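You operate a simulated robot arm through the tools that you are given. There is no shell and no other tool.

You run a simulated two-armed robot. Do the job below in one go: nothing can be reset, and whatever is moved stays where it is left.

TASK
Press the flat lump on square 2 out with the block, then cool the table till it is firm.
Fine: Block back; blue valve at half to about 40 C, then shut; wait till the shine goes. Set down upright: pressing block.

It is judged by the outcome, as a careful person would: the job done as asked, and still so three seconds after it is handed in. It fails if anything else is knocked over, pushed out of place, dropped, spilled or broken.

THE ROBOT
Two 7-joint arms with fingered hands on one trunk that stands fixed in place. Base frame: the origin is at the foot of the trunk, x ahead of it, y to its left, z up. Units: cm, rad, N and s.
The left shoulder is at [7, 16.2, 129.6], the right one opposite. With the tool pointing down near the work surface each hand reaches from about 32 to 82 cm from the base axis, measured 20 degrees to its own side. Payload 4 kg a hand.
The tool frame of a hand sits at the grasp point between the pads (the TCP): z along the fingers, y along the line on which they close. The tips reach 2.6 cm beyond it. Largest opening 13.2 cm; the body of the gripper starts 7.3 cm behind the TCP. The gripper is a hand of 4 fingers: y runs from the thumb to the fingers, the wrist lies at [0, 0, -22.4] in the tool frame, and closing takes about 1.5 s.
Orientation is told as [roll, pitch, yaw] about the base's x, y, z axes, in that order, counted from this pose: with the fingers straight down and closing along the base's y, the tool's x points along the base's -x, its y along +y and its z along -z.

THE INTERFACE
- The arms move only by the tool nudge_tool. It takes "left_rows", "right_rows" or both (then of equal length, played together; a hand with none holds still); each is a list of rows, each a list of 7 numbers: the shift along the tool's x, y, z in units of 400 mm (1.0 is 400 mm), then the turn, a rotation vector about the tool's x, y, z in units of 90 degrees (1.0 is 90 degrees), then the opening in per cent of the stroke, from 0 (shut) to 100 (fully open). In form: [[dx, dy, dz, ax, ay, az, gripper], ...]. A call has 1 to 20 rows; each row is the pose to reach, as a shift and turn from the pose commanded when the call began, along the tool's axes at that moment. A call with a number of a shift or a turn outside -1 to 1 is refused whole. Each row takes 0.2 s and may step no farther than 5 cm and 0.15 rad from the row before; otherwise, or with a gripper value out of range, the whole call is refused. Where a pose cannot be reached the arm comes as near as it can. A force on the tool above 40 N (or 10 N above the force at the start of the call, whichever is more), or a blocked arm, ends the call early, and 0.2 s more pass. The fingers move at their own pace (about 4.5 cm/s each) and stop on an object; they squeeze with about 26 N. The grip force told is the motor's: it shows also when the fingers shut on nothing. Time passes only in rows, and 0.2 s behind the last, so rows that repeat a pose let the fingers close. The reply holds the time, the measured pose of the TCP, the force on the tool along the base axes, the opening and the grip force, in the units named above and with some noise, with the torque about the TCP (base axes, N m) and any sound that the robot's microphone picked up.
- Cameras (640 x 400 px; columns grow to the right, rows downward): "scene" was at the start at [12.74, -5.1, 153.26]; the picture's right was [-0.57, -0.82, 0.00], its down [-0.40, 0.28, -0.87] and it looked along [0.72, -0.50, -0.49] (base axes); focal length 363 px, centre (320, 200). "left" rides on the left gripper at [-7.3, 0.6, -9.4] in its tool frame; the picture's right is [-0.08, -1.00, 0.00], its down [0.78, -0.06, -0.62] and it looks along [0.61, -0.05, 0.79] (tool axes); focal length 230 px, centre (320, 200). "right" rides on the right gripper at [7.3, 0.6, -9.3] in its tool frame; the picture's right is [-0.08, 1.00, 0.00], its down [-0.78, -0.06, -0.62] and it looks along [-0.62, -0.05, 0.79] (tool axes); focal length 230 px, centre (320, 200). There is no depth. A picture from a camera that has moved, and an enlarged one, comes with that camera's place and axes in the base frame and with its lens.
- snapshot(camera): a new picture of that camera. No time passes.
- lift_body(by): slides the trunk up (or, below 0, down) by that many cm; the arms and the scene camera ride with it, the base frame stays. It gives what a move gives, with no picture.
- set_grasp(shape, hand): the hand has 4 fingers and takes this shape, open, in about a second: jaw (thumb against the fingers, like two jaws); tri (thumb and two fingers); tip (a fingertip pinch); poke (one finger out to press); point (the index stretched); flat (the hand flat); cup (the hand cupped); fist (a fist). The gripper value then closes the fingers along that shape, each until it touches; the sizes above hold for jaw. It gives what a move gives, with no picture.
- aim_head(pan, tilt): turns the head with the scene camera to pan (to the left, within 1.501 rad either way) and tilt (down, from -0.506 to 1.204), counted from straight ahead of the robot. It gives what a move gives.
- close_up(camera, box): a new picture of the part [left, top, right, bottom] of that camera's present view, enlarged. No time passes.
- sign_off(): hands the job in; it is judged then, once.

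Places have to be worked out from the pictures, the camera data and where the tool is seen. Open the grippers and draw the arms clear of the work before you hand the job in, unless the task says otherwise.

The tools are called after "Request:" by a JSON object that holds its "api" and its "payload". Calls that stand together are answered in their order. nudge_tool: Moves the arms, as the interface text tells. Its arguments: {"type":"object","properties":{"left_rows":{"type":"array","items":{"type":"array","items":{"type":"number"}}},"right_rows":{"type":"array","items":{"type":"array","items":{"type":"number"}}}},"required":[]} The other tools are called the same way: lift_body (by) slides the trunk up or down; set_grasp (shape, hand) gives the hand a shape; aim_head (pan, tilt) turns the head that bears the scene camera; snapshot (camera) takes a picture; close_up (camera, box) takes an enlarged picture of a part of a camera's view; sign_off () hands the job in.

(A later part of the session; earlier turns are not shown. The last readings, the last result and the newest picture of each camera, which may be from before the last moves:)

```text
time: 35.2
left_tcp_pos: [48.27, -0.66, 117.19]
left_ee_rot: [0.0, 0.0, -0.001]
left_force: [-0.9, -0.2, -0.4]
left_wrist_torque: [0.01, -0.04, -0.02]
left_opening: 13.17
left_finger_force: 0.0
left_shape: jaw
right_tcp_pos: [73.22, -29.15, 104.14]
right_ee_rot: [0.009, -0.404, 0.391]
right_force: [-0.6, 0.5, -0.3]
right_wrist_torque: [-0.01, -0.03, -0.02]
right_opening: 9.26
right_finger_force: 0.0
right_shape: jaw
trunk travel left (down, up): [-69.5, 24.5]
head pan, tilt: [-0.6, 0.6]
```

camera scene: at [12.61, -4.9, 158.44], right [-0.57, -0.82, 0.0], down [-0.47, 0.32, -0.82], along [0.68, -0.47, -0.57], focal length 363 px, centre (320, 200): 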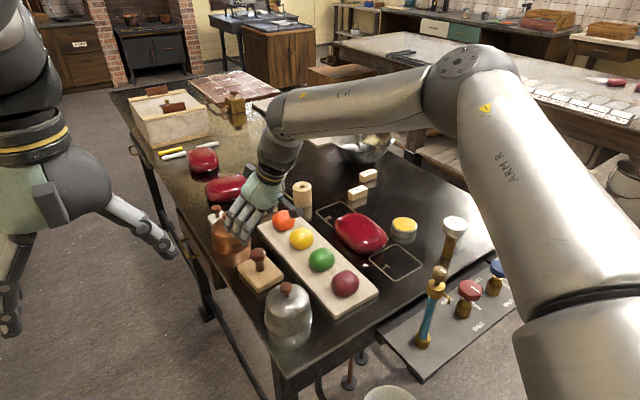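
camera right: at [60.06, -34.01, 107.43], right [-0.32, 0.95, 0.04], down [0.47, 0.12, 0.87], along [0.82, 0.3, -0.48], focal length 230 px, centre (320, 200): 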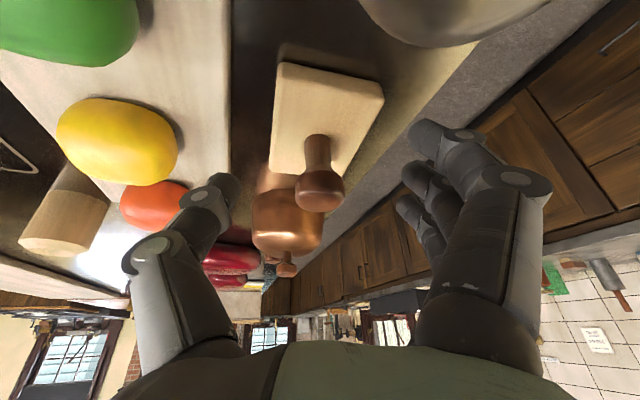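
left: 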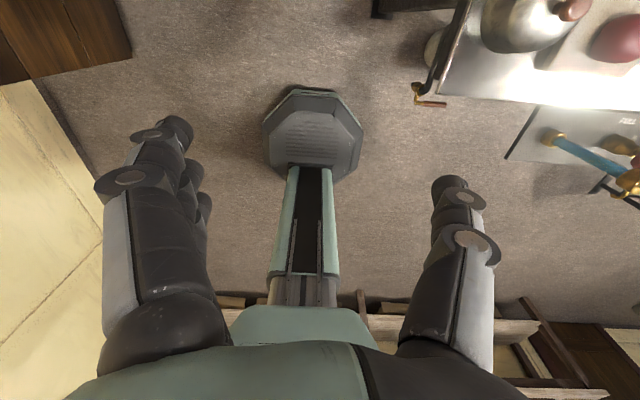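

Reached. I descend the last 5.6 cm around the knob.

Request:
{"api": "nudge_tool", "payload": {"right_rows": [[0.016, -0.001, 0.044, 0, 0, 0, 70], [0.032, -0.002, 0.088, 0, 0, 0, 70], [0.048, -0.003, 0.132, 0, 0, 0, 70], [0.048, -0.003, 0.132, 0, 0, 0, 70]]}}

Request:
{"api": "snapshot", "payload": {"camera": "right"}}

Request:
{"api": "close_up", "payload": {"camera": "scene", "box": [190, 160, 330, 320]}}

```text
time: 36.2
left_tcp_pos: [48.37, -0.69, 117.16]
left_ee_rot: [0.0, 0.0, -0.002]
left_force: [0.1, 0.2, 0.0]
left_wrist_torque: [0.0, -0.02, -0.03]
left_opening: 13.16
left_finger_force: 0.1
left_shape: jaw
right_tcp_pos: [73.79, -29.23, 98.38]
right_ee_rot: [0.009, -0.401, 0.392]
right_force: [0.1, 0.5, -0.9]
right_wrist_torque: [0.0, -0.02, -0.04]
right_opening: 9.26
right_finger_force: 0.1
right_shape: jaw
trunk travel left (down, up): [-69.5, 24.5]
head pan, tilt: [-0.6, 0.6]
```

```text
taken
camera right: at [64.16, -32.83, 104.23], right [-0.32, 0.95, 0.04], down [0.47, 0.12, 0.87], along [0.82, 0.3, -0.48], focal length 230 px, centre (320, 200)
```

right: 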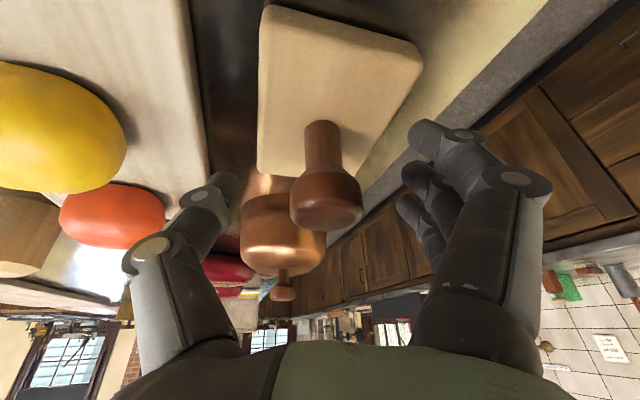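

```text
2.50 times, centred on (260, 240) of scene
camera zoom: at [12.57, -4.9, 144.45], right [-0.57, -0.82, 0.0], down [-0.47, 0.32, -0.82], along [0.68, -0.47, -0.57], focal length 908 px, centre (470, 100)
```

zoom: 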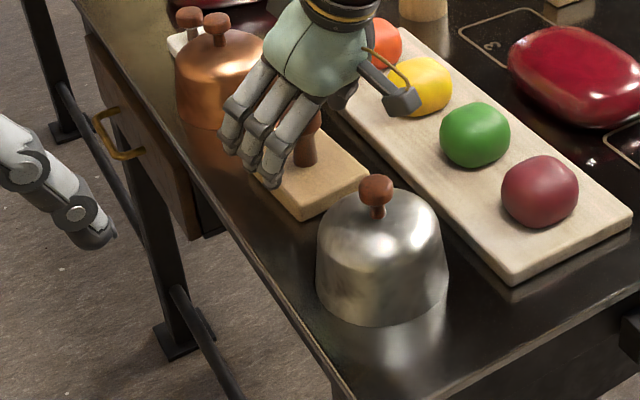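

The knob sits right at the grasp point. I close the hand on it.

Request:
{"api": "nudge_tool", "payload": {"right_rows": [[0, 0, 0, 0, 0, 0, 40], [0, 0, 0, 0, 0, 0, 20], [0, 0, 0, 0, 0, 0, 10], [0, 0, 0, 0, 0, 0, 0], [0, 0, 0, 0, 0, 0, 0], [0, 0, 0, 0, 0, 0, 0], [0, 0, 0, 0, 0, 0, 0], [0, 0, 0, 0, 0, 0, 0]]}}

Request:
{"api": "snapshot", "payload": {"camera": "right"}}

Request:
{"api": "close_up", "payload": {"camera": "scene", "box": [190, 160, 330, 320]}}

```text
time: 38.0
left_tcp_pos: [48.48, -0.75, 117.19]
left_ee_rot: [0.001, 0.0, -0.001]
left_force: [-0.7, 1.1, 0.3]
left_wrist_torque: [0.01, 0.02, -0.02]
left_opening: 13.2
left_finger_force: 0.1
left_shape: jaw
right_tcp_pos: [73.79, -29.1, 98.44]
right_ee_rot: [0.008, -0.404, 0.393]
right_force: [0.3, 0.8, 3.0]
right_wrist_torque: [0.21, 0.21, -0.09]
right_opening: 0.52
right_finger_force: 26.2
right_shape: jaw
trunk travel left (down, up): [-69.5, 24.5]
head pan, tilt: [-0.6, 0.6]
```

```text
taken
camera right: at [64.15, -32.77, 104.31], right [-0.32, 0.95, 0.04], down [0.47, 0.12, 0.87], along [0.82, 0.3, -0.48], focal length 230 px, centre (320, 200)
```

right: 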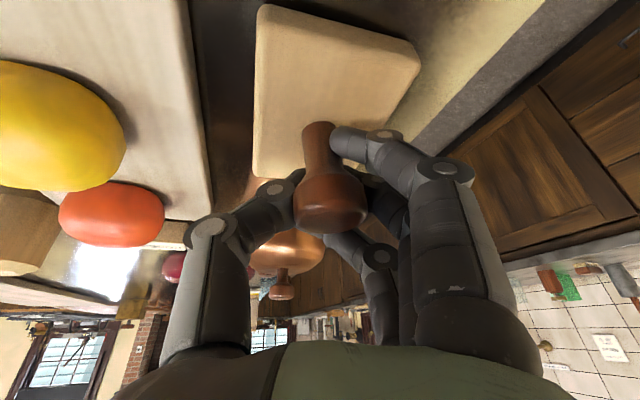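

```text
2.50 times, centred on (260, 240) of scene
camera zoom: at [12.54, -4.86, 144.46], right [-0.57, -0.83, 0.0], down [-0.47, 0.32, -0.83], along [0.68, -0.47, -0.56], focal length 908 px, centre (470, 100)
```

zoom: 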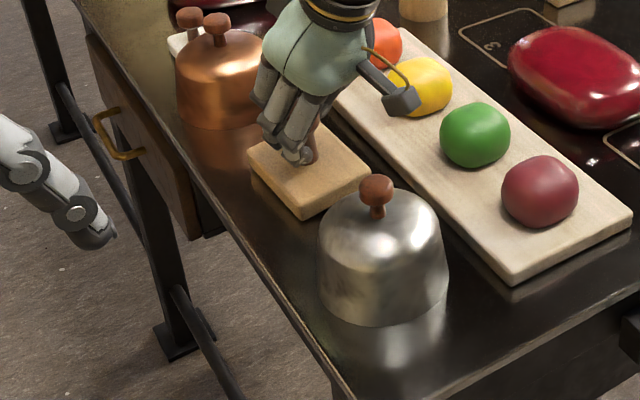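

The fingers are closed on the handle (26 N). I lift 3 cm gently and check that the block comes along level.

Request:
{"api": "nudge_tool", "payload": {"right_rows": [[-0.0097, 0, -0.023, 0, 0, 0, 0], [-0.0194, 0, -0.046, 0, 0, 0, 0], [-0.0292, 0, -0.069, 0, 0, 0, 0], [-0.0292, 0, -0.069, 0, 0, 0, 0]]}}

Request:
{"api": "snapshot", "payload": {"camera": "right"}}

Request:
{"api": "close_up", "payload": {"camera": "scene", "box": [190, 160, 330, 320]}}

```text
time: 39.0
left_tcp_pos: [48.48, -0.63, 117.08]
left_ee_rot: [-0.002, -0.001, 0.0]
left_force: [0.3, -0.1, 0.8]
left_wrist_torque: [-0.02, -0.02, -0.02]
left_opening: 13.15
left_finger_force: 0.0
left_shape: jaw
right_tcp_pos: [74.02, -29.17, 101.45]
right_ee_rot: [0.01, -0.402, 0.392]
right_force: [1.1, -0.4, -2.4]
right_wrist_torque: [0.03, 0.0, 0.01]
right_opening: 0.42
right_finger_force: 25.8
right_shape: jaw
trunk travel left (down, up): [-69.5, 24.5]
head pan, tilt: [-0.6, 0.6]
```

```text
taken
camera right: at [64.35, -32.81, 107.17], right [-0.32, 0.95, 0.04], down [0.47, 0.12, 0.87], along [0.82, 0.3, -0.48], focal length 230 px, centre (320, 200)
```

right: 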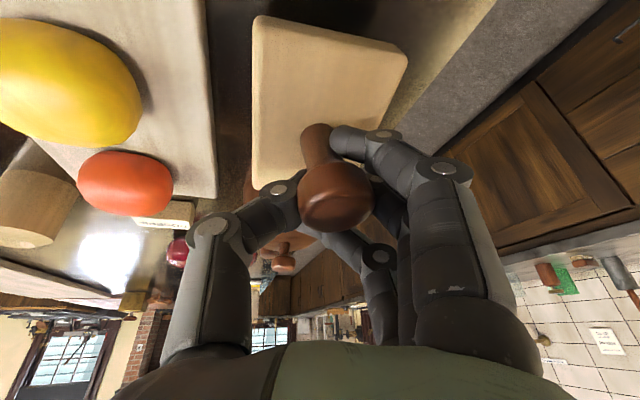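

```text
2.50 times, centred on (260, 240) of scene
camera zoom: at [12.62, -4.93, 144.44], right [-0.57, -0.82, 0.0], down [-0.47, 0.32, -0.82], along [0.68, -0.47, -0.57], focal length 908 px, centre (470, 100)
```

zoom: 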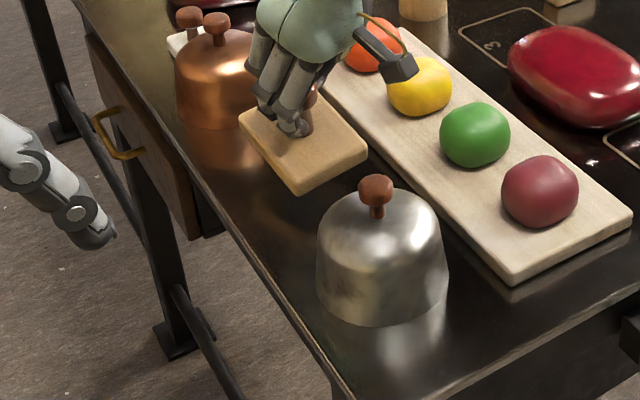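

The block is held and nearly level. I lift it clear above the balls and carry it part way toward the lump.

Request:
{"api": "nudge_tool", "payload": {"right_rows": [[-0.032, 0, -0.077, 0, 0, 0, 0], [-0.064, 0, -0.154, 0, 0, 0, 0], [-0.097, 0, -0.23, 0, 0, 0, 0], [-0.061, -0.056, -0.245, 0, 0, 0, 0], [-0.025, -0.112, -0.26, 0, 0, 0, 0], [0.011, -0.168, -0.275, 0, 0, 0, 0], [0.047, -0.224, -0.29, 0, 0, 0, 0], [0.083, -0.28, -0.306, 0, 0, 0, 0], [0.119, -0.336, -0.321, 0, 0, 0, 0], [0.119, -0.336, -0.321, 0, 0, 0, 0]]}}

Request:
{"api": "snapshot", "payload": {"camera": "scene"}}

Request:
{"api": "snapshot", "payload": {"camera": "right"}}

```text
time: 41.2
left_tcp_pos: [48.36, -0.63, 117.04]
left_ee_rot: [0.001, 0.001, 0.0]
left_force: [-0.7, -0.1, -0.5]
left_wrist_torque: [-0.01, 0.0, 0.01]
left_opening: 13.17
left_finger_force: 0.1
left_shape: jaw
right_tcp_pos: [70.22, -45.23, 110.91]
right_ee_rot: [0.01, -0.401, 0.392]
right_force: [-0.1, 0.3, -2.0]
right_wrist_torque: [0.0, 0.05, 0.01]
right_opening: 0.4
right_finger_force: 26.3
right_shape: jaw
trunk travel left (down, up): [-69.5, 24.5]
head pan, tilt: [-0.6, 0.6]
```

```text
taken
camera scene: at [12.62, -4.89, 144.44], right [-0.57, -0.82, 0.0], down [-0.47, 0.32, -0.82], along [0.68, -0.47, -0.57], focal length 363 px, centre (320, 200)
```

scene: 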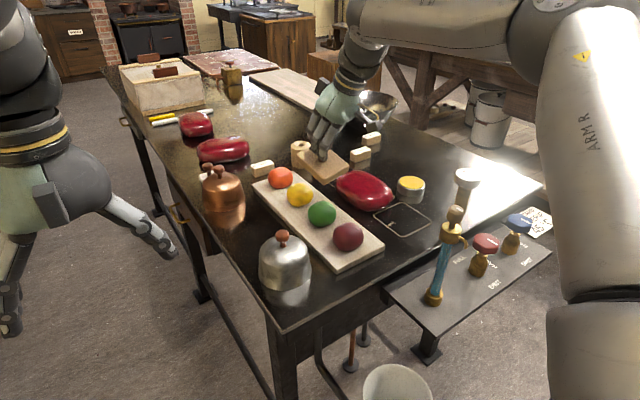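

```text
taken
camera right: at [60.67, -48.93, 116.82], right [-0.32, 0.95, 0.04], down [0.47, 0.12, 0.87], along [0.82, 0.3, -0.48], focal length 230 px, centre (320, 200)
```

right: 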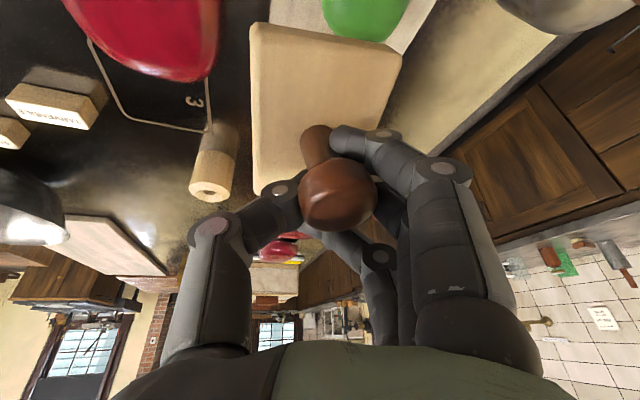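

Reached without trouble. I look closely at the lump to fix its extents before going over it.

Request:
{"api": "close_up", "payload": {"camera": "scene", "box": [280, 130, 480, 250]}}

```text
3.20 times, centred on (380, 190) of scene
camera zoom: at [12.62, -4.89, 144.44], right [-0.57, -0.82, 0.0], down [-0.47, 0.32, -0.82], along [0.68, -0.47, -0.57], focal length 1162 px, centre (128, 232)
```

zoom: 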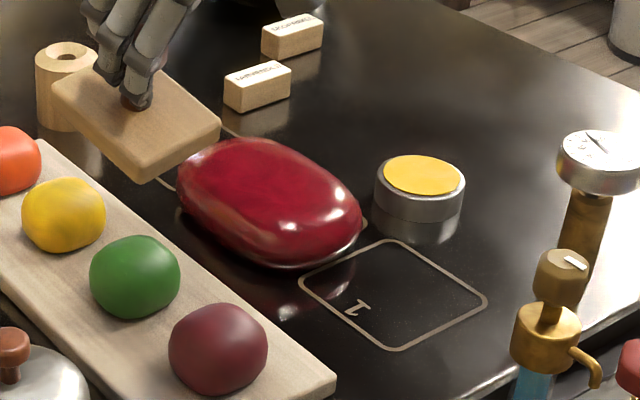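

The lump spans about x 64–78, y −54 to −63, centre (71, −58.6), about 4 cm tall. I carry the block over it in small steps at z≈111, watching the reach.

Request:
{"api": "nudge_tool", "payload": {"right_rows": [[0.014, -0.0386, -0.006, 0.006, 0, 0.0146, 0], [0.028, -0.077, -0.012, 0.012, 0, 0.029, 0], [0.042, -0.116, -0.018, 0.0186, 0, 0.044, 0], [0.0565, -0.1545, -0.024, 0.025, 0, 0.0585, 0], [0.07, -0.193, -0.03, 0.031, 0, 0.073, 0], [0.085, -0.232, -0.036, 0.037, 0, 0.088, 0], [0.099, -0.27, -0.042, 0.043, 0, 0.102, 0], [0.113, -0.309, -0.048, 0.0495, 0, 0.117, 0], [0.113, -0.309, -0.048, 0.0495, 0, 0.117, 0]]}}

Request:
{"api": "snapshot", "payload": {"camera": "right"}}

Request:
{"api": "snapshot", "payload": {"camera": "scene"}}

```text
time: 43.2
left_tcp_pos: [48.32, -0.68, 117.16]
left_ee_rot: [0.0, 0.0, 0.0]
left_force: [0.2, -0.8, -0.1]
left_wrist_torque: [0.0, -0.02, 0.05]
left_opening: 13.18
left_finger_force: 0.1
left_shape: jaw
right_tcp_pos: [70.71, -58.53, 111.1]
right_ee_rot: [0.008, -0.399, 0.191]
right_force: [0.7, 0.3, -2.1]
right_wrist_torque: [-0.01, 0.02, 0.0]
right_opening: 0.4
right_finger_force: 25.5
right_shape: jaw
trunk travel left (down, up): [-69.5, 24.5]
head pan, tilt: [-0.6, 0.6]
```

```text
taken
camera right: at [60.51, -60.13, 116.95], right [-0.12, 0.99, 0.04], down [0.49, 0.03, 0.87], along [0.86, 0.13, -0.49], focal length 230 px, centre (320, 200)
```

right: 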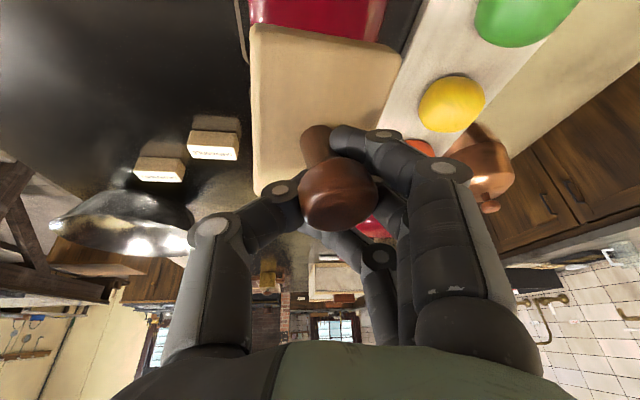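

```text
taken
camera scene: at [12.6, -4.91, 144.44], right [-0.57, -0.82, 0.0], down [-0.47, 0.32, -0.82], along [0.68, -0.47, -0.57], focal length 363 px, centre (320, 200)
```

scene: 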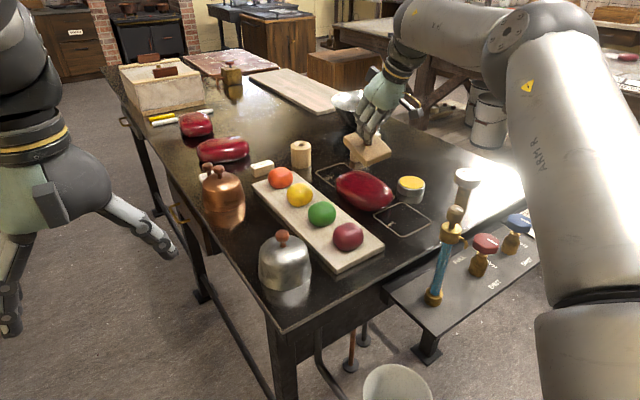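

Reached above the lump. Close views of the block's attitude and the gauge before pressing.

Request:
{"api": "close_up", "payload": {"camera": "scene", "box": [320, 110, 440, 225]}}

Request:
{"api": "close_up", "payload": {"camera": "scene", "box": [440, 160, 490, 195]}}

```text
3.48 times, centred on (380, 168) of scene
camera zoom: at [12.6, -4.91, 144.44], right [-0.57, -0.82, 0.0], down [-0.47, 0.32, -0.82], along [0.68, -0.47, -0.57], focal length 1263 px, centre (111, 313)
```

zoom: 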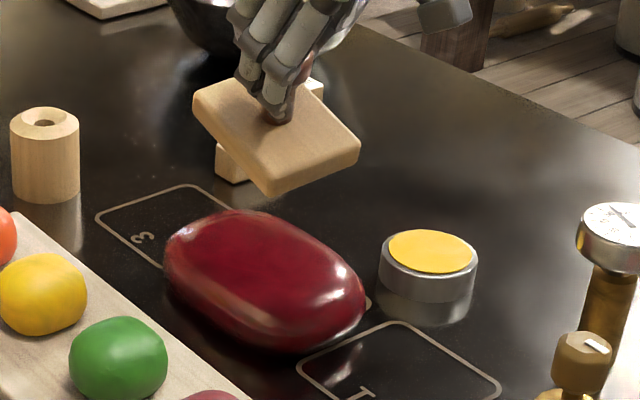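

```text
11.43 times, centred on (465, 178) of scene
camera zoom: at [12.6, -4.91, 144.44], right [-0.57, -0.82, 0.0], down [-0.47, 0.32, -0.82], along [0.68, -0.47, -0.57], focal length 4151 px, centre (-1337, 457)
```

zoom: 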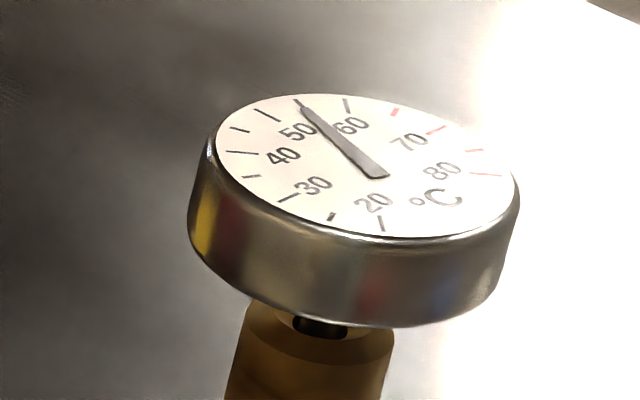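

Gauge steady at 55 °C. I lower the block onto the lump, first 7 cm then in small steps, and watch the force.

Request:
{"api": "nudge_tool", "payload": {"right_rows": [[0.017, 0, 0.04, 0, 0, 0, 0], [0.034, 0, 0.081, 0, 0, 0, 0], [0.051, 0, 0.121, 0, 0, 0, 0], [0.0632, 0, 0.1497, 0, 0, 0, 0], [0.068, 0, 0.161, 0, 0, 0, 0], [0.0729, 0, 0.1727, 0, 0, 0, 0], [0.0778, 0, 0.1842, 0, 0, 0, 0], [0.0827, 0, 0.1957, 0, 0, 0, 0]]}}

Request:
{"api": "close_up", "payload": {"camera": "scene", "box": [320, 110, 440, 225]}}

```text
time: 45.0
left_tcp_pos: [48.23, -0.58, 117.26]
left_ee_rot: [0.0, 0.0, 0.0]
left_force: [0.9, 0.5, -0.3]
left_wrist_torque: [-0.04, 0.02, -0.02]
left_opening: 13.2
left_finger_force: 0.0
left_shape: jaw
right_tcp_pos: [70.69, -58.42, 102.98]
right_ee_rot: [0.007, -0.404, 0.193]
right_force: [3.4, -1.0, 11.1]
right_wrist_torque: [0.26, 0.33, -0.06]
right_opening: 0.49
right_finger_force: 26.5
right_shape: jaw
trunk travel left (down, up): [-69.5, 24.5]
head pan, tilt: [-0.6, 0.6]
```

```text
3.48 times, centred on (380, 168) of scene
camera zoom: at [12.46, -4.79, 144.48], right [-0.57, -0.82, 0.0], down [-0.47, 0.32, -0.83], along [0.68, -0.47, -0.56], focal length 1263 px, centre (111, 313)
```

zoom: 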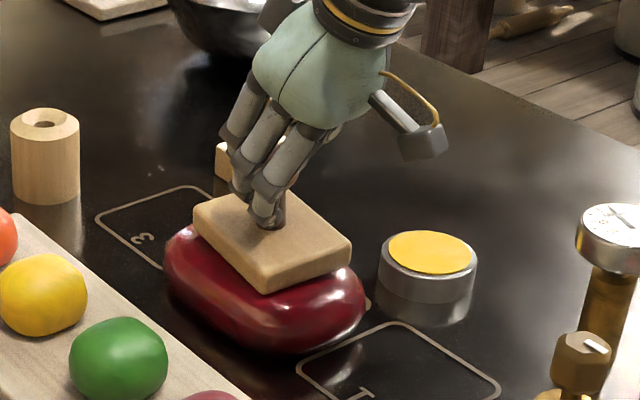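

The block rests flat on the lump with 11 N. I press further down in small steps.

Request:
{"api": "nudge_tool", "payload": {"right_rows": [[0.003, 0, 0.007, 0, 0, 0, 0], [0.006, 0, 0.014, 0, 0, 0, 0], [0.009, 0, 0.021, 0, 0, 0, 0], [0.009, 0, 0.021, 0, 0, 0, 0], [0.009, 0, 0.021, 0, 0, 0, 0]]}}

Request:
{"api": "close_up", "payload": {"camera": "scene", "box": [320, 110, 440, 225]}}

```text
time: 46.2
left_tcp_pos: [48.33, -0.64, 117.05]
left_ee_rot: [-0.001, 0.0, -0.001]
left_force: [0.5, 0.1, 0.1]
left_wrist_torque: [0.03, -0.06, 0.03]
left_opening: 13.16
left_finger_force: 0.2
left_shape: jaw
right_tcp_pos: [70.58, -58.62, 101.62]
right_ee_rot: [0.008, -0.397, 0.191]
right_force: [-0.2, 0.2, -1.9]
right_wrist_torque: [-0.02, -0.01, 0.0]
right_opening: 0.41
right_finger_force: 25.9
right_shape: jaw
trunk travel left (down, up): [-69.5, 24.5]
head pan, tilt: [-0.6, 0.6]
```

```text
3.48 times, centred on (380, 168) of scene
camera zoom: at [12.53, -4.88, 144.44], right [-0.57, -0.82, 0.0], down [-0.47, 0.32, -0.83], along [0.68, -0.47, -0.56], focal length 1263 px, centre (111, 313)
```

zoom: 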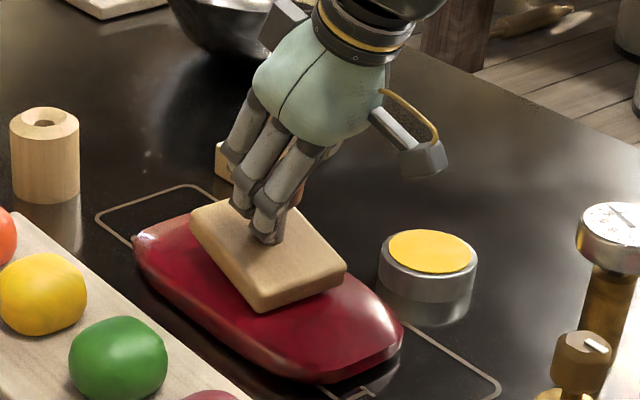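

The lump has flowed out lengthwise under the block and is now about 3 cm thick with the load gone. I press on about another centimetre in small steps, keeping it clear of the tin and board.

Request:
{"api": "nudge_tool", "payload": {"right_rows": [[0.003, 0, 0.007, 0, 0, 0, 0], [0.006, 0, 0.014, 0, 0, 0, 0], [0.006, 0, 0.014, 0, 0, 0, 0], [0.006, 0, 0.014, 0, 0, 0, 0]]}}

Request:
{"api": "close_up", "payload": {"camera": "scene", "box": [320, 110, 440, 225]}}

```text
time: 47.2
left_tcp_pos: [48.35, -0.72, 117.15]
left_ee_rot: [0.001, 0.0, 0.001]
left_force: [-0.1, 1.1, 0.2]
left_wrist_torque: [0.0, -0.02, -0.04]
left_opening: 13.18
left_finger_force: 0.0
left_shape: jaw
right_tcp_pos: [70.59, -58.44, 101.36]
right_ee_rot: [0.006, -0.403, 0.193]
right_force: [2.9, -3.1, 7.2]
right_wrist_torque: [0.23, 0.21, -0.03]
right_opening: 0.44
right_finger_force: 26.1
right_shape: jaw
trunk travel left (down, up): [-69.5, 24.5]
head pan, tilt: [-0.6, 0.6]
```

```text
3.48 times, centred on (380, 168) of scene
camera zoom: at [12.51, -4.87, 144.46], right [-0.57, -0.82, 0.0], down [-0.47, 0.32, -0.83], along [0.68, -0.47, -0.56], focal length 1263 px, centre (111, 313)
```

zoom: 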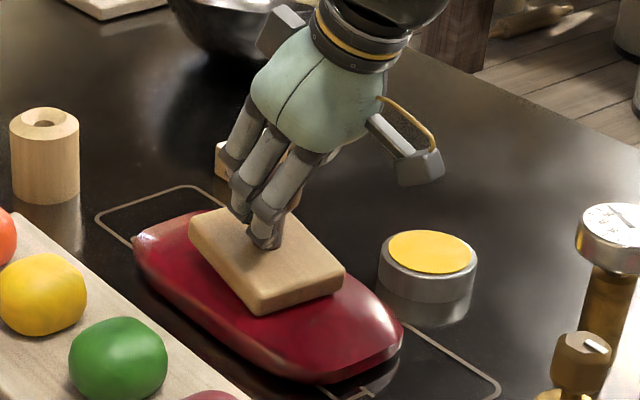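

Contact again at 7 N with the lump unchanged, so I press harder.

Request:
{"api": "nudge_tool", "payload": {"right_rows": [[0.003, 0, 0.007, 0, 0, 0, 0], [0.006, 0, 0.014, 0, 0, 0, 0], [0.006, 0, 0.014, 0, 0, 0, 0]]}}

Request:
{"api": "close_up", "payload": {"camera": "scene", "box": [320, 110, 440, 225]}}

```text
time: 48.0
left_tcp_pos: [48.24, -0.62, 117.13]
left_ee_rot: [-0.002, 0.001, 0.001]
left_force: [0.3, 0.2, 0.2]
left_wrist_torque: [-0.03, -0.02, 0.03]
left_opening: 13.18
left_finger_force: 0.1
left_shape: jaw
right_tcp_pos: [70.4, -58.35, 100.66]
right_ee_rot: [0.01, -0.403, 0.195]
right_force: [1.2, -1.2, 8.9]
right_wrist_torque: [0.45, 0.38, 0.01]
right_opening: 0.49
right_finger_force: 25.8
right_shape: jaw
trunk travel left (down, up): [-69.5, 24.5]
head pan, tilt: [-0.6, 0.6]
```

```text
3.48 times, centred on (380, 168) of scene
camera zoom: at [12.48, -4.82, 144.46], right [-0.57, -0.82, 0.0], down [-0.47, 0.32, -0.83], along [0.68, -0.47, -0.56], focal length 1263 px, centre (111, 313)
```

zoom: 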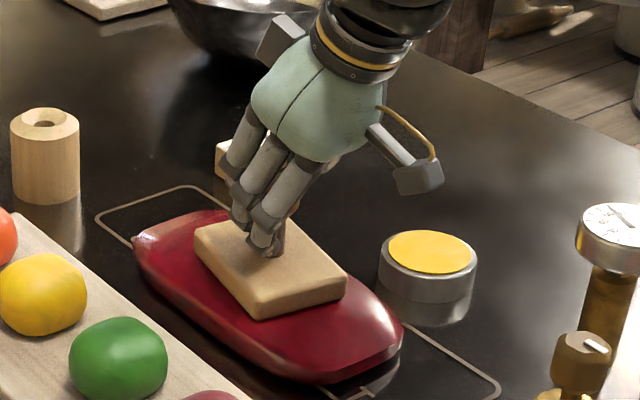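

Force is only 9 N while the hand dropped 0.7 cm; I check the grip from the hand camera before pressing more.

Request:
{"api": "snapshot", "payload": {"camera": "right"}}

```text
taken
camera right: at [60.39, -60.0, 106.45], right [-0.12, 0.99, 0.04], down [0.49, 0.03, 0.87], along [0.87, 0.13, -0.48], focal length 230 px, centre (320, 200)
```

right: 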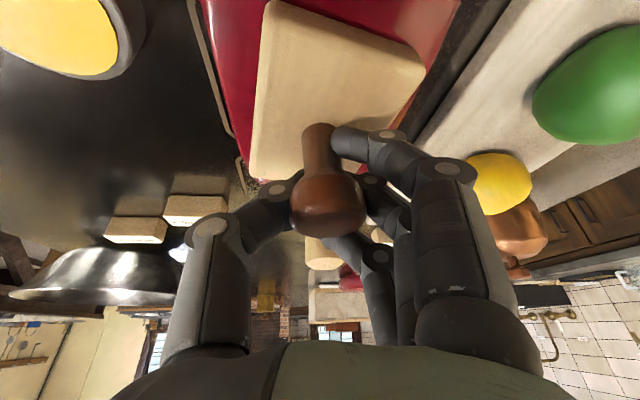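

The grip is fine (block just leveled itself). I press 1 cm further.

Request:
{"api": "nudge_tool", "payload": {"right_rows": [[0.003, 0, 0.0075, 0, 0, 0, 0], [0.006, 0, 0.015, 0, 0, 0, 0], [0.0097, 0, 0.023, 0, 0, 0, 0], [0.0097, 0, 0.023, 0, 0, 0, 0]]}}

Request:
{"api": "close_up", "payload": {"camera": "scene", "box": [320, 110, 440, 225]}}

```text
time: 49.0
left_tcp_pos: [48.11, -0.47, 117.2]
left_ee_rot: [-0.001, 0.001, 0.0]
left_force: [0.2, -0.4, 0.1]
left_wrist_torque: [-0.02, -0.04, 0.01]
left_opening: 13.19
left_finger_force: 0.1
left_shape: jaw
right_tcp_pos: [70.49, -58.35, 100.18]
right_ee_rot: [0.003, -0.408, 0.196]
right_force: [4.3, -4.3, 28.1]
right_wrist_torque: [0.51, 0.37, 0.02]
right_opening: 0.63
right_finger_force: 26.5
right_shape: jaw
trunk travel left (down, up): [-69.5, 24.5]
head pan, tilt: [-0.6, 0.6]
```

```text
3.48 times, centred on (380, 168) of scene
camera zoom: at [12.25, -4.66, 144.5], right [-0.57, -0.82, 0.0], down [-0.46, 0.32, -0.83], along [0.68, -0.47, -0.56], focal length 1263 px, centre (111, 313)
```

zoom: 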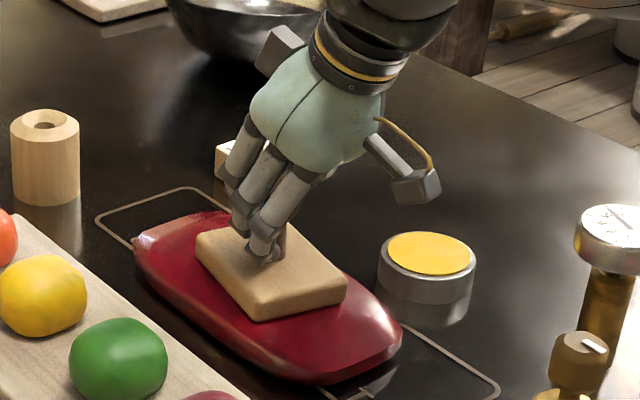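

At 28 N the lump no longer yields and it is about 2 cm thick and spread; I hold a little extra pressure briefly to be sure it is fully out.

Request:
{"api": "nudge_tool", "payload": {"right_rows": [[0.002, 0, 0.005, 0, 0, 0, 0], [0.002, 0, 0.005, 0, 0, 0, 0], [0.002, 0, 0.005, 0, 0, 0, 0], [0.002, 0, 0.005, 0, 0, 0, 0]]}}

Request:
{"api": "close_up", "payload": {"camera": "scene", "box": [320, 110, 440, 225]}}

```text
time: 50.0
left_tcp_pos: [48.19, -0.39, 117.11]
left_ee_rot: [-0.002, -0.003, -0.001]
left_force: [-0.3, 0.9, 0.3]
left_wrist_torque: [-0.03, 0.02, 0.01]
left_opening: 13.2
left_finger_force: 0.0
left_shape: jaw
right_tcp_pos: [70.61, -58.2, 99.94]
right_ee_rot: [0.004, -0.408, 0.197]
right_force: [6.7, -3.9, 29.2]
right_wrist_torque: [0.57, 0.44, 0.0]
right_opening: 0.65
right_finger_force: 26.2
right_shape: jaw
trunk travel left (down, up): [-69.5, 24.5]
head pan, tilt: [-0.6, 0.6]
```

```text
3.48 times, centred on (380, 168) of scene
camera zoom: at [12.27, -4.59, 144.49], right [-0.56, -0.83, 0.0], down [-0.46, 0.32, -0.83], along [0.68, -0.47, -0.56], focal length 1263 px, centre (111, 313)
```

zoom: 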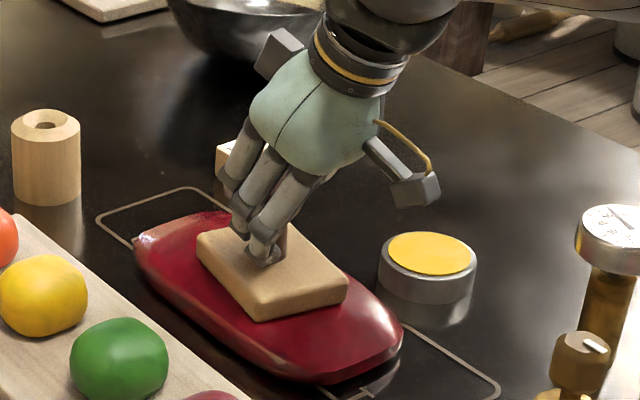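

The lump no longer changes under ~30 N. I lift the block off and inspect.

Request:
{"api": "nudge_tool", "payload": {"right_rows": [[-0.0097, 0, -0.023, 0, 0, 0, 0], [-0.029, 0, -0.069, 0, 0, 0, 0], [-0.058, 0, -0.138, 0, 0, 0, 0], [-0.082, 0, -0.195, 0, 0, 0, 0], [-0.107, 0, -0.253, 0, 0, 0, 0], [-0.107, 0, -0.253, 0, 0, 0, 0]]}}

Request:
{"api": "snapshot", "payload": {"camera": "scene"}}

Request:
{"api": "close_up", "payload": {"camera": "scene", "box": [300, 110, 440, 240]}}

```text
time: 51.4
left_tcp_pos: [48.41, -0.61, 117.16]
left_ee_rot: [0.002, 0.001, 0.001]
left_force: [-0.5, -0.1, -0.4]
left_wrist_torque: [-0.02, 0.02, -0.02]
left_opening: 13.17
left_finger_force: 0.1
left_shape: jaw
right_tcp_pos: [70.71, -58.75, 110.39]
right_ee_rot: [0.009, -0.401, 0.191]
right_force: [-0.7, 0.6, -1.5]
right_wrist_torque: [0.03, 0.01, 0.02]
right_opening: 0.32
right_finger_force: 25.5
right_shape: jaw
trunk travel left (down, up): [-69.5, 24.5]
head pan, tilt: [-0.6, 0.6]
```

```text
taken
camera scene: at [12.61, -4.95, 144.44], right [-0.57, -0.82, 0.0], down [-0.47, 0.32, -0.82], along [0.68, -0.47, -0.57], focal length 363 px, centre (320, 200)
```

scene: 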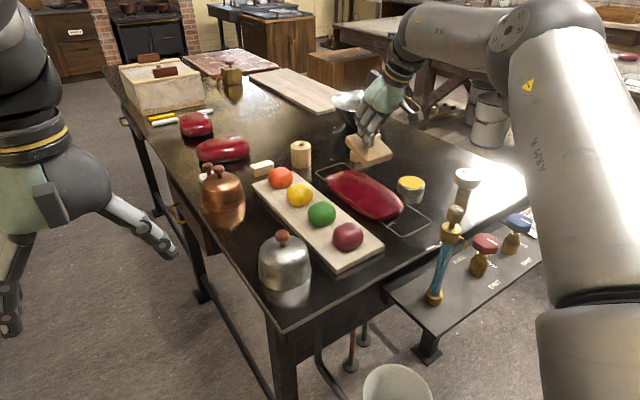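

```text
3.08 times, centred on (370, 175) of scene
camera zoom: at [12.61, -4.95, 144.44], right [-0.57, -0.82, 0.0], down [-0.47, 0.32, -0.82], along [0.68, -0.47, -0.57], focal length 1118 px, centre (166, 277)
```

zoom: 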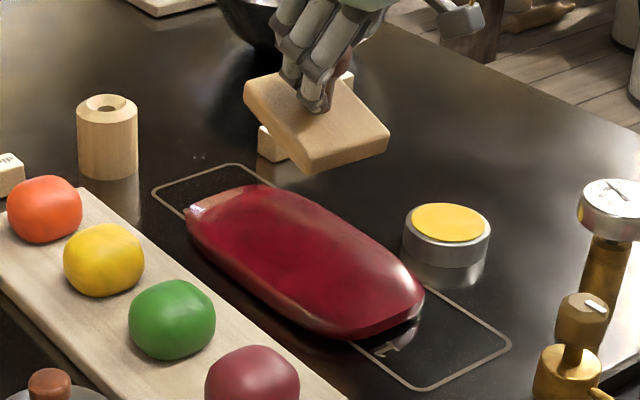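

The slab is evenly pressed out, lying over square 2 and clear of everything. Now I carry the block back to above its original spot, restoring the yaw.

Request:
{"api": "nudge_tool", "payload": {"right_rows": [[-0.0209, 0.071, 0.0061, -0.005, 0, -0.0117, 0], [-0.0418, 0.142, 0.0122, -0.01, 0, -0.0234, 0], [-0.0627, 0.213, 0.0183, -0.0149, 0, -0.0351, 0], [-0.0836, 0.284, 0.0244, -0.0198, 0, -0.0468, 0], [-0.1045, 0.355, 0.0305, -0.0248, 0, -0.0585, 0], [-0.1254, 0.426, 0.0366, -0.0297, 0, -0.0702, 0], [-0.1463, 0.497, 0.0427, -0.0347, 0, -0.0819, 0], [-0.1672, 0.568, 0.0488, -0.0396, 0, -0.0936, 0], [-0.1881, 0.639, 0.0549, -0.0446, 0, -0.1053, 0], [-0.209, 0.7095, 0.061, -0.0495, 0, -0.117, 0], [-0.209, 0.7095, 0.061, -0.0495, 0, -0.117, 0]]}}

Request:
{"api": "snapshot", "payload": {"camera": "right"}}

Request:
{"api": "close_up", "payload": {"camera": "scene", "box": [190, 130, 330, 300]}}

```text
time: 53.8
left_tcp_pos: [48.52, -0.74, 117.19]
left_ee_rot: [0.0, 0.0, -0.001]
left_force: [-0.5, 0.2, 0.6]
left_wrist_torque: [-0.02, -0.03, 0.0]
left_opening: 13.18
left_finger_force: 0.1
left_shape: jaw
right_tcp_pos: [73.44, -29.15, 111.56]
right_ee_rot: [0.009, -0.4, 0.393]
right_force: [0.1, -0.1, -2.0]
right_wrist_torque: [0.0, -0.02, 0.01]
right_opening: 0.27
right_finger_force: 26.4
right_shape: jaw
trunk travel left (down, up): [-69.5, 24.5]
head pan, tilt: [-0.6, 0.6]
```

```text
taken
camera right: at [63.83, -32.85, 117.29], right [-0.32, 0.95, 0.04], down [0.47, 0.12, 0.87], along [0.82, 0.3, -0.48], focal length 230 px, centre (320, 200)
```

right: 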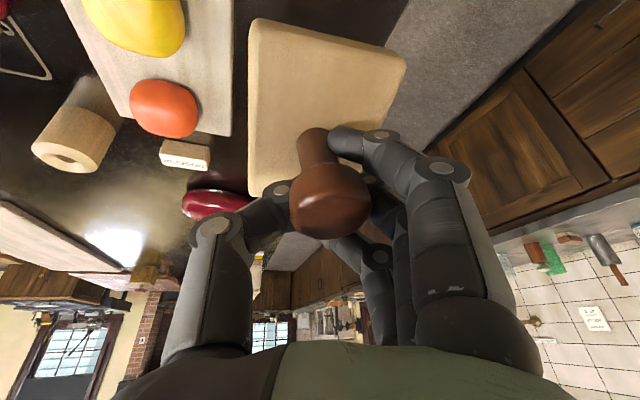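

```text
2.35 times, centred on (260, 215) of scene
camera zoom: at [12.56, -4.97, 144.45], right [-0.57, -0.82, 0.0], down [-0.47, 0.32, -0.82], along [0.68, -0.47, -0.57], focal length 855 px, centre (461, 165)
```

zoom: 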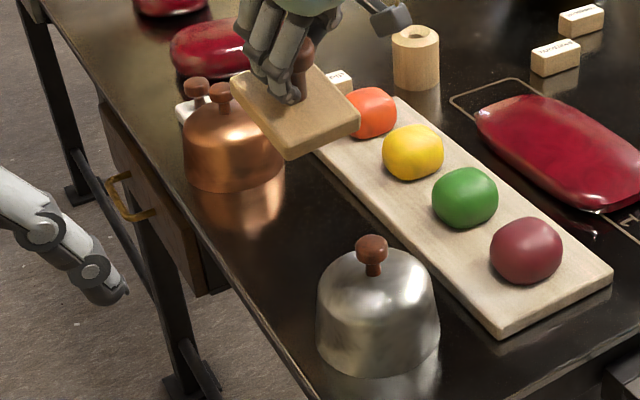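

The block tips about 0.2 rad (−x edge low) in the grip, so I turn the hand back by 0.16 rad to level it, and descend to about 1 cm above the table.

Request:
{"api": "nudge_tool", "payload": {"right_rows": [[0, 0, 0, 0, 0.05, 0, 0], [0, 0, 0, 0, 0.1, 0, 0], [0.026, -0.0007, 0.067, 0, 0.1, 0, 0], [0.053, -0.0015, 0.134, 0, 0.1, 0, 0], [0.079, -0.0022, 0.2, 0, 0.1, 0, 0], [0.1, -0.003, 0.254, 0, 0.1, 0, 0], [0.1, -0.003, 0.254, 0, 0.1, 0, 0]]}}

Request:
{"api": "snapshot", "payload": {"camera": "right"}}

Request:
{"api": "close_up", "payload": {"camera": "scene", "box": [190, 160, 330, 320]}}

```text
time: 55.4
left_tcp_pos: [48.26, -0.65, 117.04]
left_ee_rot: [0.0, 0.001, -0.001]
left_force: [-0.4, 0.0, -0.7]
left_wrist_torque: [-0.04, 0.01, 0.01]
left_opening: 13.18
left_finger_force: 0.1
left_shape: jaw
right_tcp_pos: [70.32, -30.08, 100.67]
right_ee_rot: [0.01, -0.246, 0.394]
right_force: [-0.2, 0.7, -1.8]
right_wrist_torque: [-0.01, -0.02, -0.02]
right_opening: 0.29
right_finger_force: 26.1
right_shape: jaw
right hand out of reach, approached as far as the arm can: row 1, 2, 3, 4, 5, 6, 7
trunk travel left (down, up): [-69.5, 24.5]
head pan, tilt: [-0.6, 0.6]
```

```text
taken
camera right: at [61.63, -33.4, 107.91], right [-0.32, 0.95, 0.03], down [0.59, 0.17, 0.79], along [0.74, 0.26, -0.61], focal length 230 px, centre (320, 200)
```

right: 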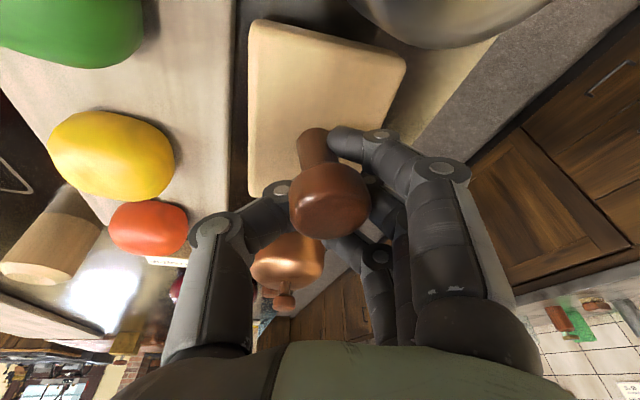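

```text
2.50 times, centred on (260, 240) of scene
camera zoom: at [12.58, -4.91, 144.45], right [-0.57, -0.82, 0.0], down [-0.47, 0.32, -0.82], along [0.68, -0.47, -0.57], focal length 908 px, centre (470, 100)
```

zoom: 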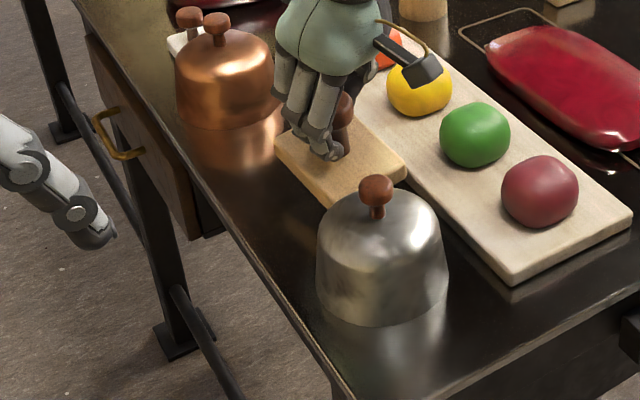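

The limit pulled the hand back toward the steel dome (no contact felt). I go straight up, then return over the spot with the original lean.

Request:
{"api": "nudge_tool", "payload": {"right_rows": [[-0.018, 0, -0.073, 0, 0, 0, 0], [-0.037, 0, -0.146, 0, 0, 0, 0], [-0.055, 0, -0.218, 0, 0, 0, 0], [-0.055, 0, -0.218, 0, -0.05, 0, 0], [-0.055, 0, -0.218, 0, -0.1, 0, 0], [-0.096, -0.005, -0.207, 0, -0.1, 0, 0], [-0.137, -0.011, -0.197, 0, -0.1, 0, 0], [-0.137, -0.011, -0.197, 0, -0.1, 0, 0]]}}

```text
time: 57.2
left_tcp_pos: [48.26, -0.82, 117.11]
left_ee_rot: [-0.001, 0.0, 0.0]
left_force: [0.1, -0.2, 0.1]
left_wrist_torque: [0.0, -0.02, -0.01]
left_opening: 13.19
left_finger_force: 0.0
left_shape: jaw
right_tcp_pos: [73.26, -29.58, 109.82]
right_ee_rot: [0.009, -0.404, 0.393]
right_force: [0.2, -0.4, -1.1]
right_wrist_torque: [-0.01, 0.0, 0.01]
right_opening: 0.26
right_finger_force: 25.7
right_shape: jaw
right hand out of reach, approached as far as the arm can: row 2, 3
trunk travel left (down, up): [-69.5, 24.5]
head pan, tilt: [-0.6, 0.6]
```

Reached with the lean restored. I descend to just above the table with this attitude; the block will level itself on contact as it did on the lump.

Request:
{"api": "nudge_tool", "payload": {"right_rows": [[0.019, 0.001, 0.055, 0, 0, 0, 0], [0.038, 0.003, 0.11, 0, 0, 0, 0], [0.058, 0.004, 0.165, 0, 0, 0, 0], [0.077, 0.005, 0.22, 0, 0, 0, 0], [0.077, 0.005, 0.22, 0, 0, 0, 0]]}}

Request:
{"api": "close_up", "payload": {"camera": "scene", "box": [190, 160, 330, 320]}}

```text
time: 58.4
left_tcp_pos: [48.38, -0.76, 117.16]
left_ee_rot: [0.0, 0.0, 0.0]
left_force: [0.3, 0.3, 0.3]
left_wrist_torque: [-0.03, 0.0, 0.02]
left_opening: 13.2
left_finger_force: 0.0
left_shape: jaw
right_tcp_pos: [73.76, -29.03, 100.54]
right_ee_rot: [0.009, -0.402, 0.394]
right_force: [-0.5, 0.5, -0.9]
right_wrist_torque: [0.03, -0.01, -0.02]
right_opening: 0.25
right_finger_force: 26.2
right_shape: jaw
trunk travel left (down, up): [-69.5, 24.5]
head pan, tilt: [-0.6, 0.6]
```

```text
2.50 times, centred on (260, 240) of scene
camera zoom: at [12.59, -4.91, 144.45], right [-0.57, -0.82, 0.0], down [-0.47, 0.32, -0.82], along [0.68, -0.47, -0.57], focal length 908 px, centre (470, 100)
```

zoom: 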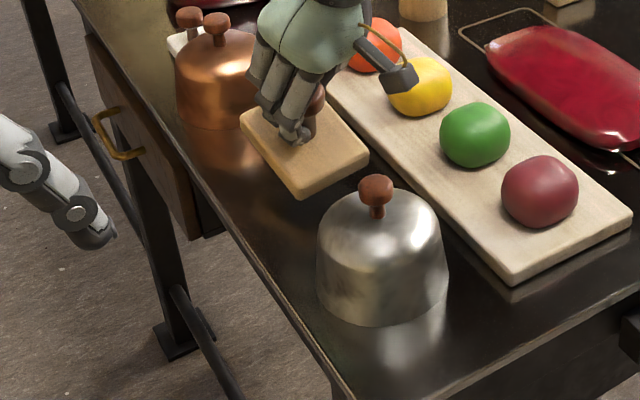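

About 2 cm to go. I lower it slowly onto the table.

Request:
{"api": "nudge_tool", "payload": {"right_rows": [[0.003, 0, 0.007, 0, 0, 0, 0], [0.006, 0, 0.014, 0, 0, 0, 0], [0.009, 0, 0.021, 0, 0, 0, 0], [0.012, 0, 0.028, 0, 0, 0, 0], [0.015, 0, 0.035, 0, 0, 0, 0], [0.018, 0, 0.042, 0, 0, 0, 0], [0.0195, 0, 0.046, 0, 0, 0, 0], [0.0195, 0, 0.046, 0, 0, 0, 0]]}}

Request:
{"api": "close_up", "payload": {"camera": "scene", "box": [190, 160, 330, 320]}}

Request:
{"api": "snapshot", "payload": {"camera": "right"}}

```text
time: 60.2
left_tcp_pos: [48.51, -0.68, 117.07]
left_ee_rot: [0.0, 0.0, 0.0]
left_force: [-0.2, 0.2, 0.7]
left_wrist_torque: [0.02, -0.02, 0.01]
left_opening: 13.19
left_finger_force: 0.2
left_shape: jaw
right_tcp_pos: [73.96, -28.9, 98.63]
right_ee_rot: [0.008, -0.403, 0.393]
right_force: [2.3, -0.7, 5.9]
right_wrist_torque: [0.14, 0.21, 0.04]
right_opening: 0.3
right_finger_force: 25.2
right_shape: jaw
trunk travel left (down, up): [-69.5, 24.5]
head pan, tilt: [-0.6, 0.6]
```

```text
2.50 times, centred on (260, 240) of scene
camera zoom: at [12.54, -4.89, 144.46], right [-0.57, -0.82, 0.0], down [-0.47, 0.32, -0.83], along [0.68, -0.47, -0.56], focal length 908 px, centre (470, 100)
```

zoom: 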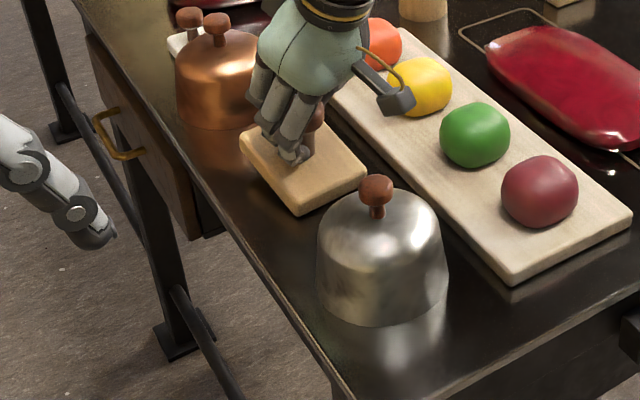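

```text
taken
camera right: at [64.3, -32.44, 104.36], right [-0.32, 0.95, 0.04], down [0.47, 0.12, 0.88], along [0.82, 0.3, -0.48], focal length 230 px, centre (320, 200)
```

right: 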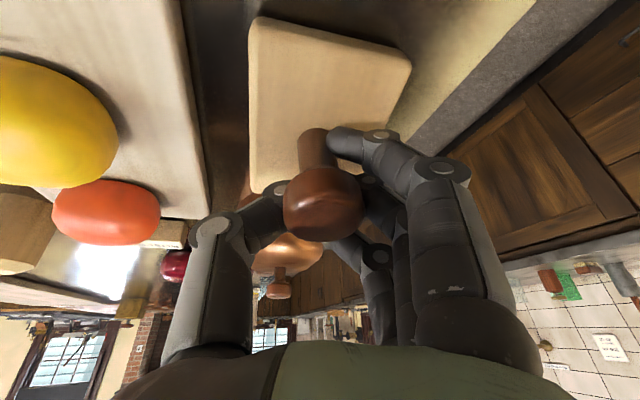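

The front edge has touched (6 N). I press a few mm more so the block levels on the table.

Request:
{"api": "nudge_tool", "payload": {"right_rows": [[0.003, 0, 0.007, 0, 0, 0, 0], [0.006, 0, 0.014, 0, 0, 0, 0], [0.008, 0, 0.019, 0, 0, 0, 0], [0.008, 0, 0.019, 0, 0, 0, 0]]}}

Request:
{"api": "close_up", "payload": {"camera": "scene", "box": [190, 160, 330, 320]}}

Request:
{"api": "snapshot", "payload": {"camera": "right"}}

```text
time: 61.2
left_tcp_pos: [48.39, -0.54, 117.19]
left_ee_rot: [0.002, -0.001, -0.001]
left_force: [-0.4, 0.2, 0.5]
left_wrist_torque: [-0.01, 0.01, 0.02]
left_opening: 13.21
left_finger_force: 0.0
left_shape: jaw
right_tcp_pos: [73.81, -28.83, 97.77]
right_ee_rot: [0.008, -0.404, 0.393]
right_force: [2.2, -1.8, 10.4]
right_wrist_torque: [0.3, 0.51, 0.05]
right_opening: 0.42
right_finger_force: 26.1
right_shape: jaw
trunk travel left (down, up): [-69.5, 24.5]
head pan, tilt: [-0.6, 0.6]
```

```text
2.50 times, centred on (260, 240) of scene
camera zoom: at [12.47, -4.88, 144.46], right [-0.57, -0.82, 0.0], down [-0.47, 0.32, -0.83], along [0.68, -0.47, -0.56], focal length 908 px, centre (470, 100)
```

zoom: 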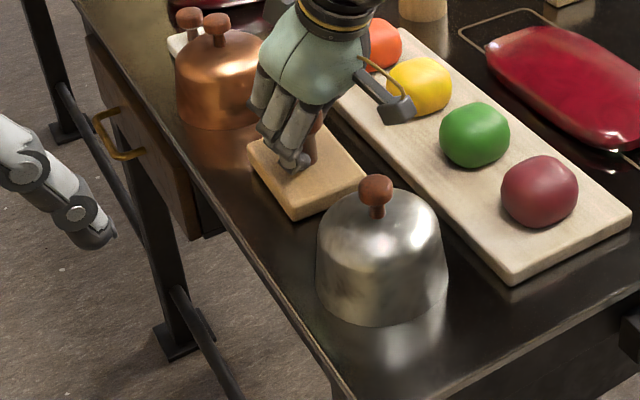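

```text
taken
camera right: at [64.2, -32.41, 103.58], right [-0.32, 0.95, 0.04], down [0.47, 0.12, 0.88], along [0.82, 0.3, -0.48], focal length 230 px, centre (320, 200)
```

right: 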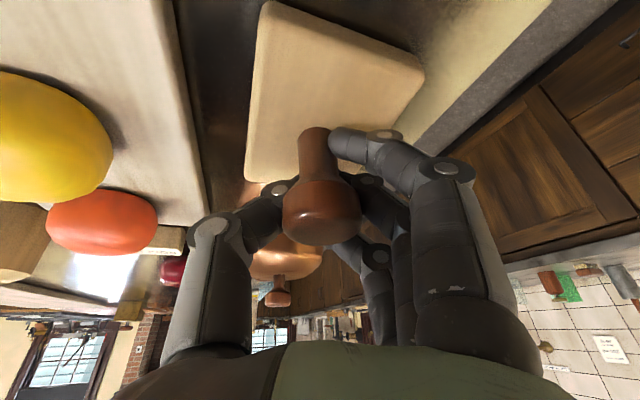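

The block stands level within about half a cm of its old spot. I open the hand.

Request:
{"api": "nudge_tool", "payload": {"right_rows": [[-0.002, 0, -0.005, 0, 0, 0, 10], [-0.004, 0, -0.009, 0, 0, 0, 30], [-0.004, 0, -0.009, 0, 0, 0, 50], [-0.004, 0, -0.009, 0, 0, 0, 70], [-0.004, 0, -0.009, 0, 0, 0, 70], [-0.004, 0, -0.009, 0, 0, 0, 70], [-0.004, 0, -0.009, 0, 0, 0, 70], [-0.004, 0, -0.009, 0, 0, 0, 70]]}}

Request:
{"api": "close_up", "payload": {"camera": "scene", "box": [190, 160, 330, 320]}}

Request:
{"api": "snapshot", "payload": {"camera": "right"}}

```text
time: 63.0
left_tcp_pos: [48.42, -0.58, 117.04]
left_ee_rot: [0.002, 0.0, 0.0]
left_force: [0.7, -0.1, -0.3]
left_wrist_torque: [0.02, 0.0, -0.02]
left_opening: 13.18
left_finger_force: 0.0
left_shape: jaw
right_tcp_pos: [73.94, -28.75, 98.14]
right_ee_rot: [0.009, -0.402, 0.392]
right_force: [0.5, 0.7, 0.6]
right_wrist_torque: [0.01, -0.04, 0.01]
right_opening: 9.23
right_finger_force: 0.1
right_shape: jaw
trunk travel left (down, up): [-69.5, 24.5]
head pan, tilt: [-0.6, 0.6]
```

```text
2.50 times, centred on (260, 240) of scene
camera zoom: at [12.58, -4.91, 144.45], right [-0.57, -0.82, 0.0], down [-0.47, 0.32, -0.82], along [0.68, -0.47, -0.57], focal length 908 px, centre (470, 100)
```

zoom: 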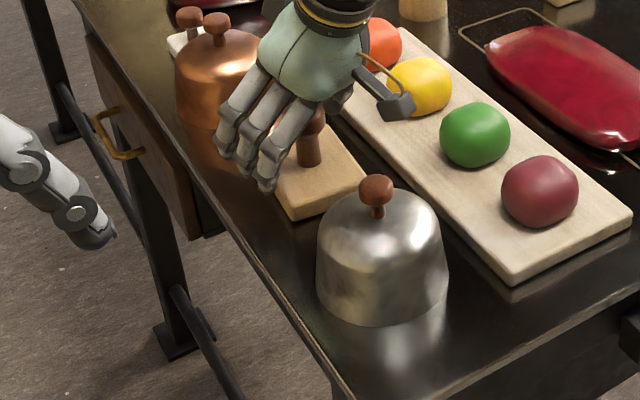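

```text
taken
camera right: at [64.21, -32.37, 103.9], right [-0.32, 0.95, 0.04], down [0.47, 0.12, 0.87], along [0.82, 0.3, -0.48], focal length 230 px, centre (320, 200)
```

right: 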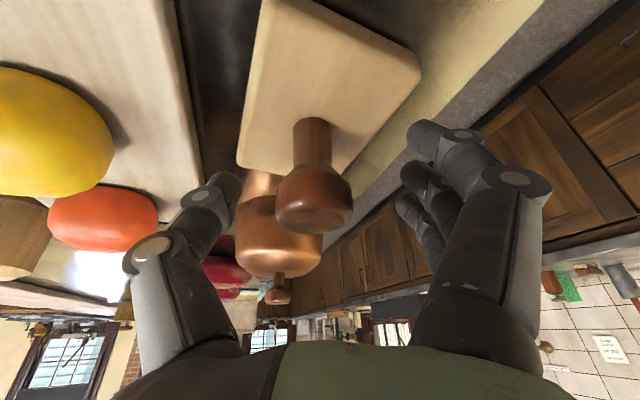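

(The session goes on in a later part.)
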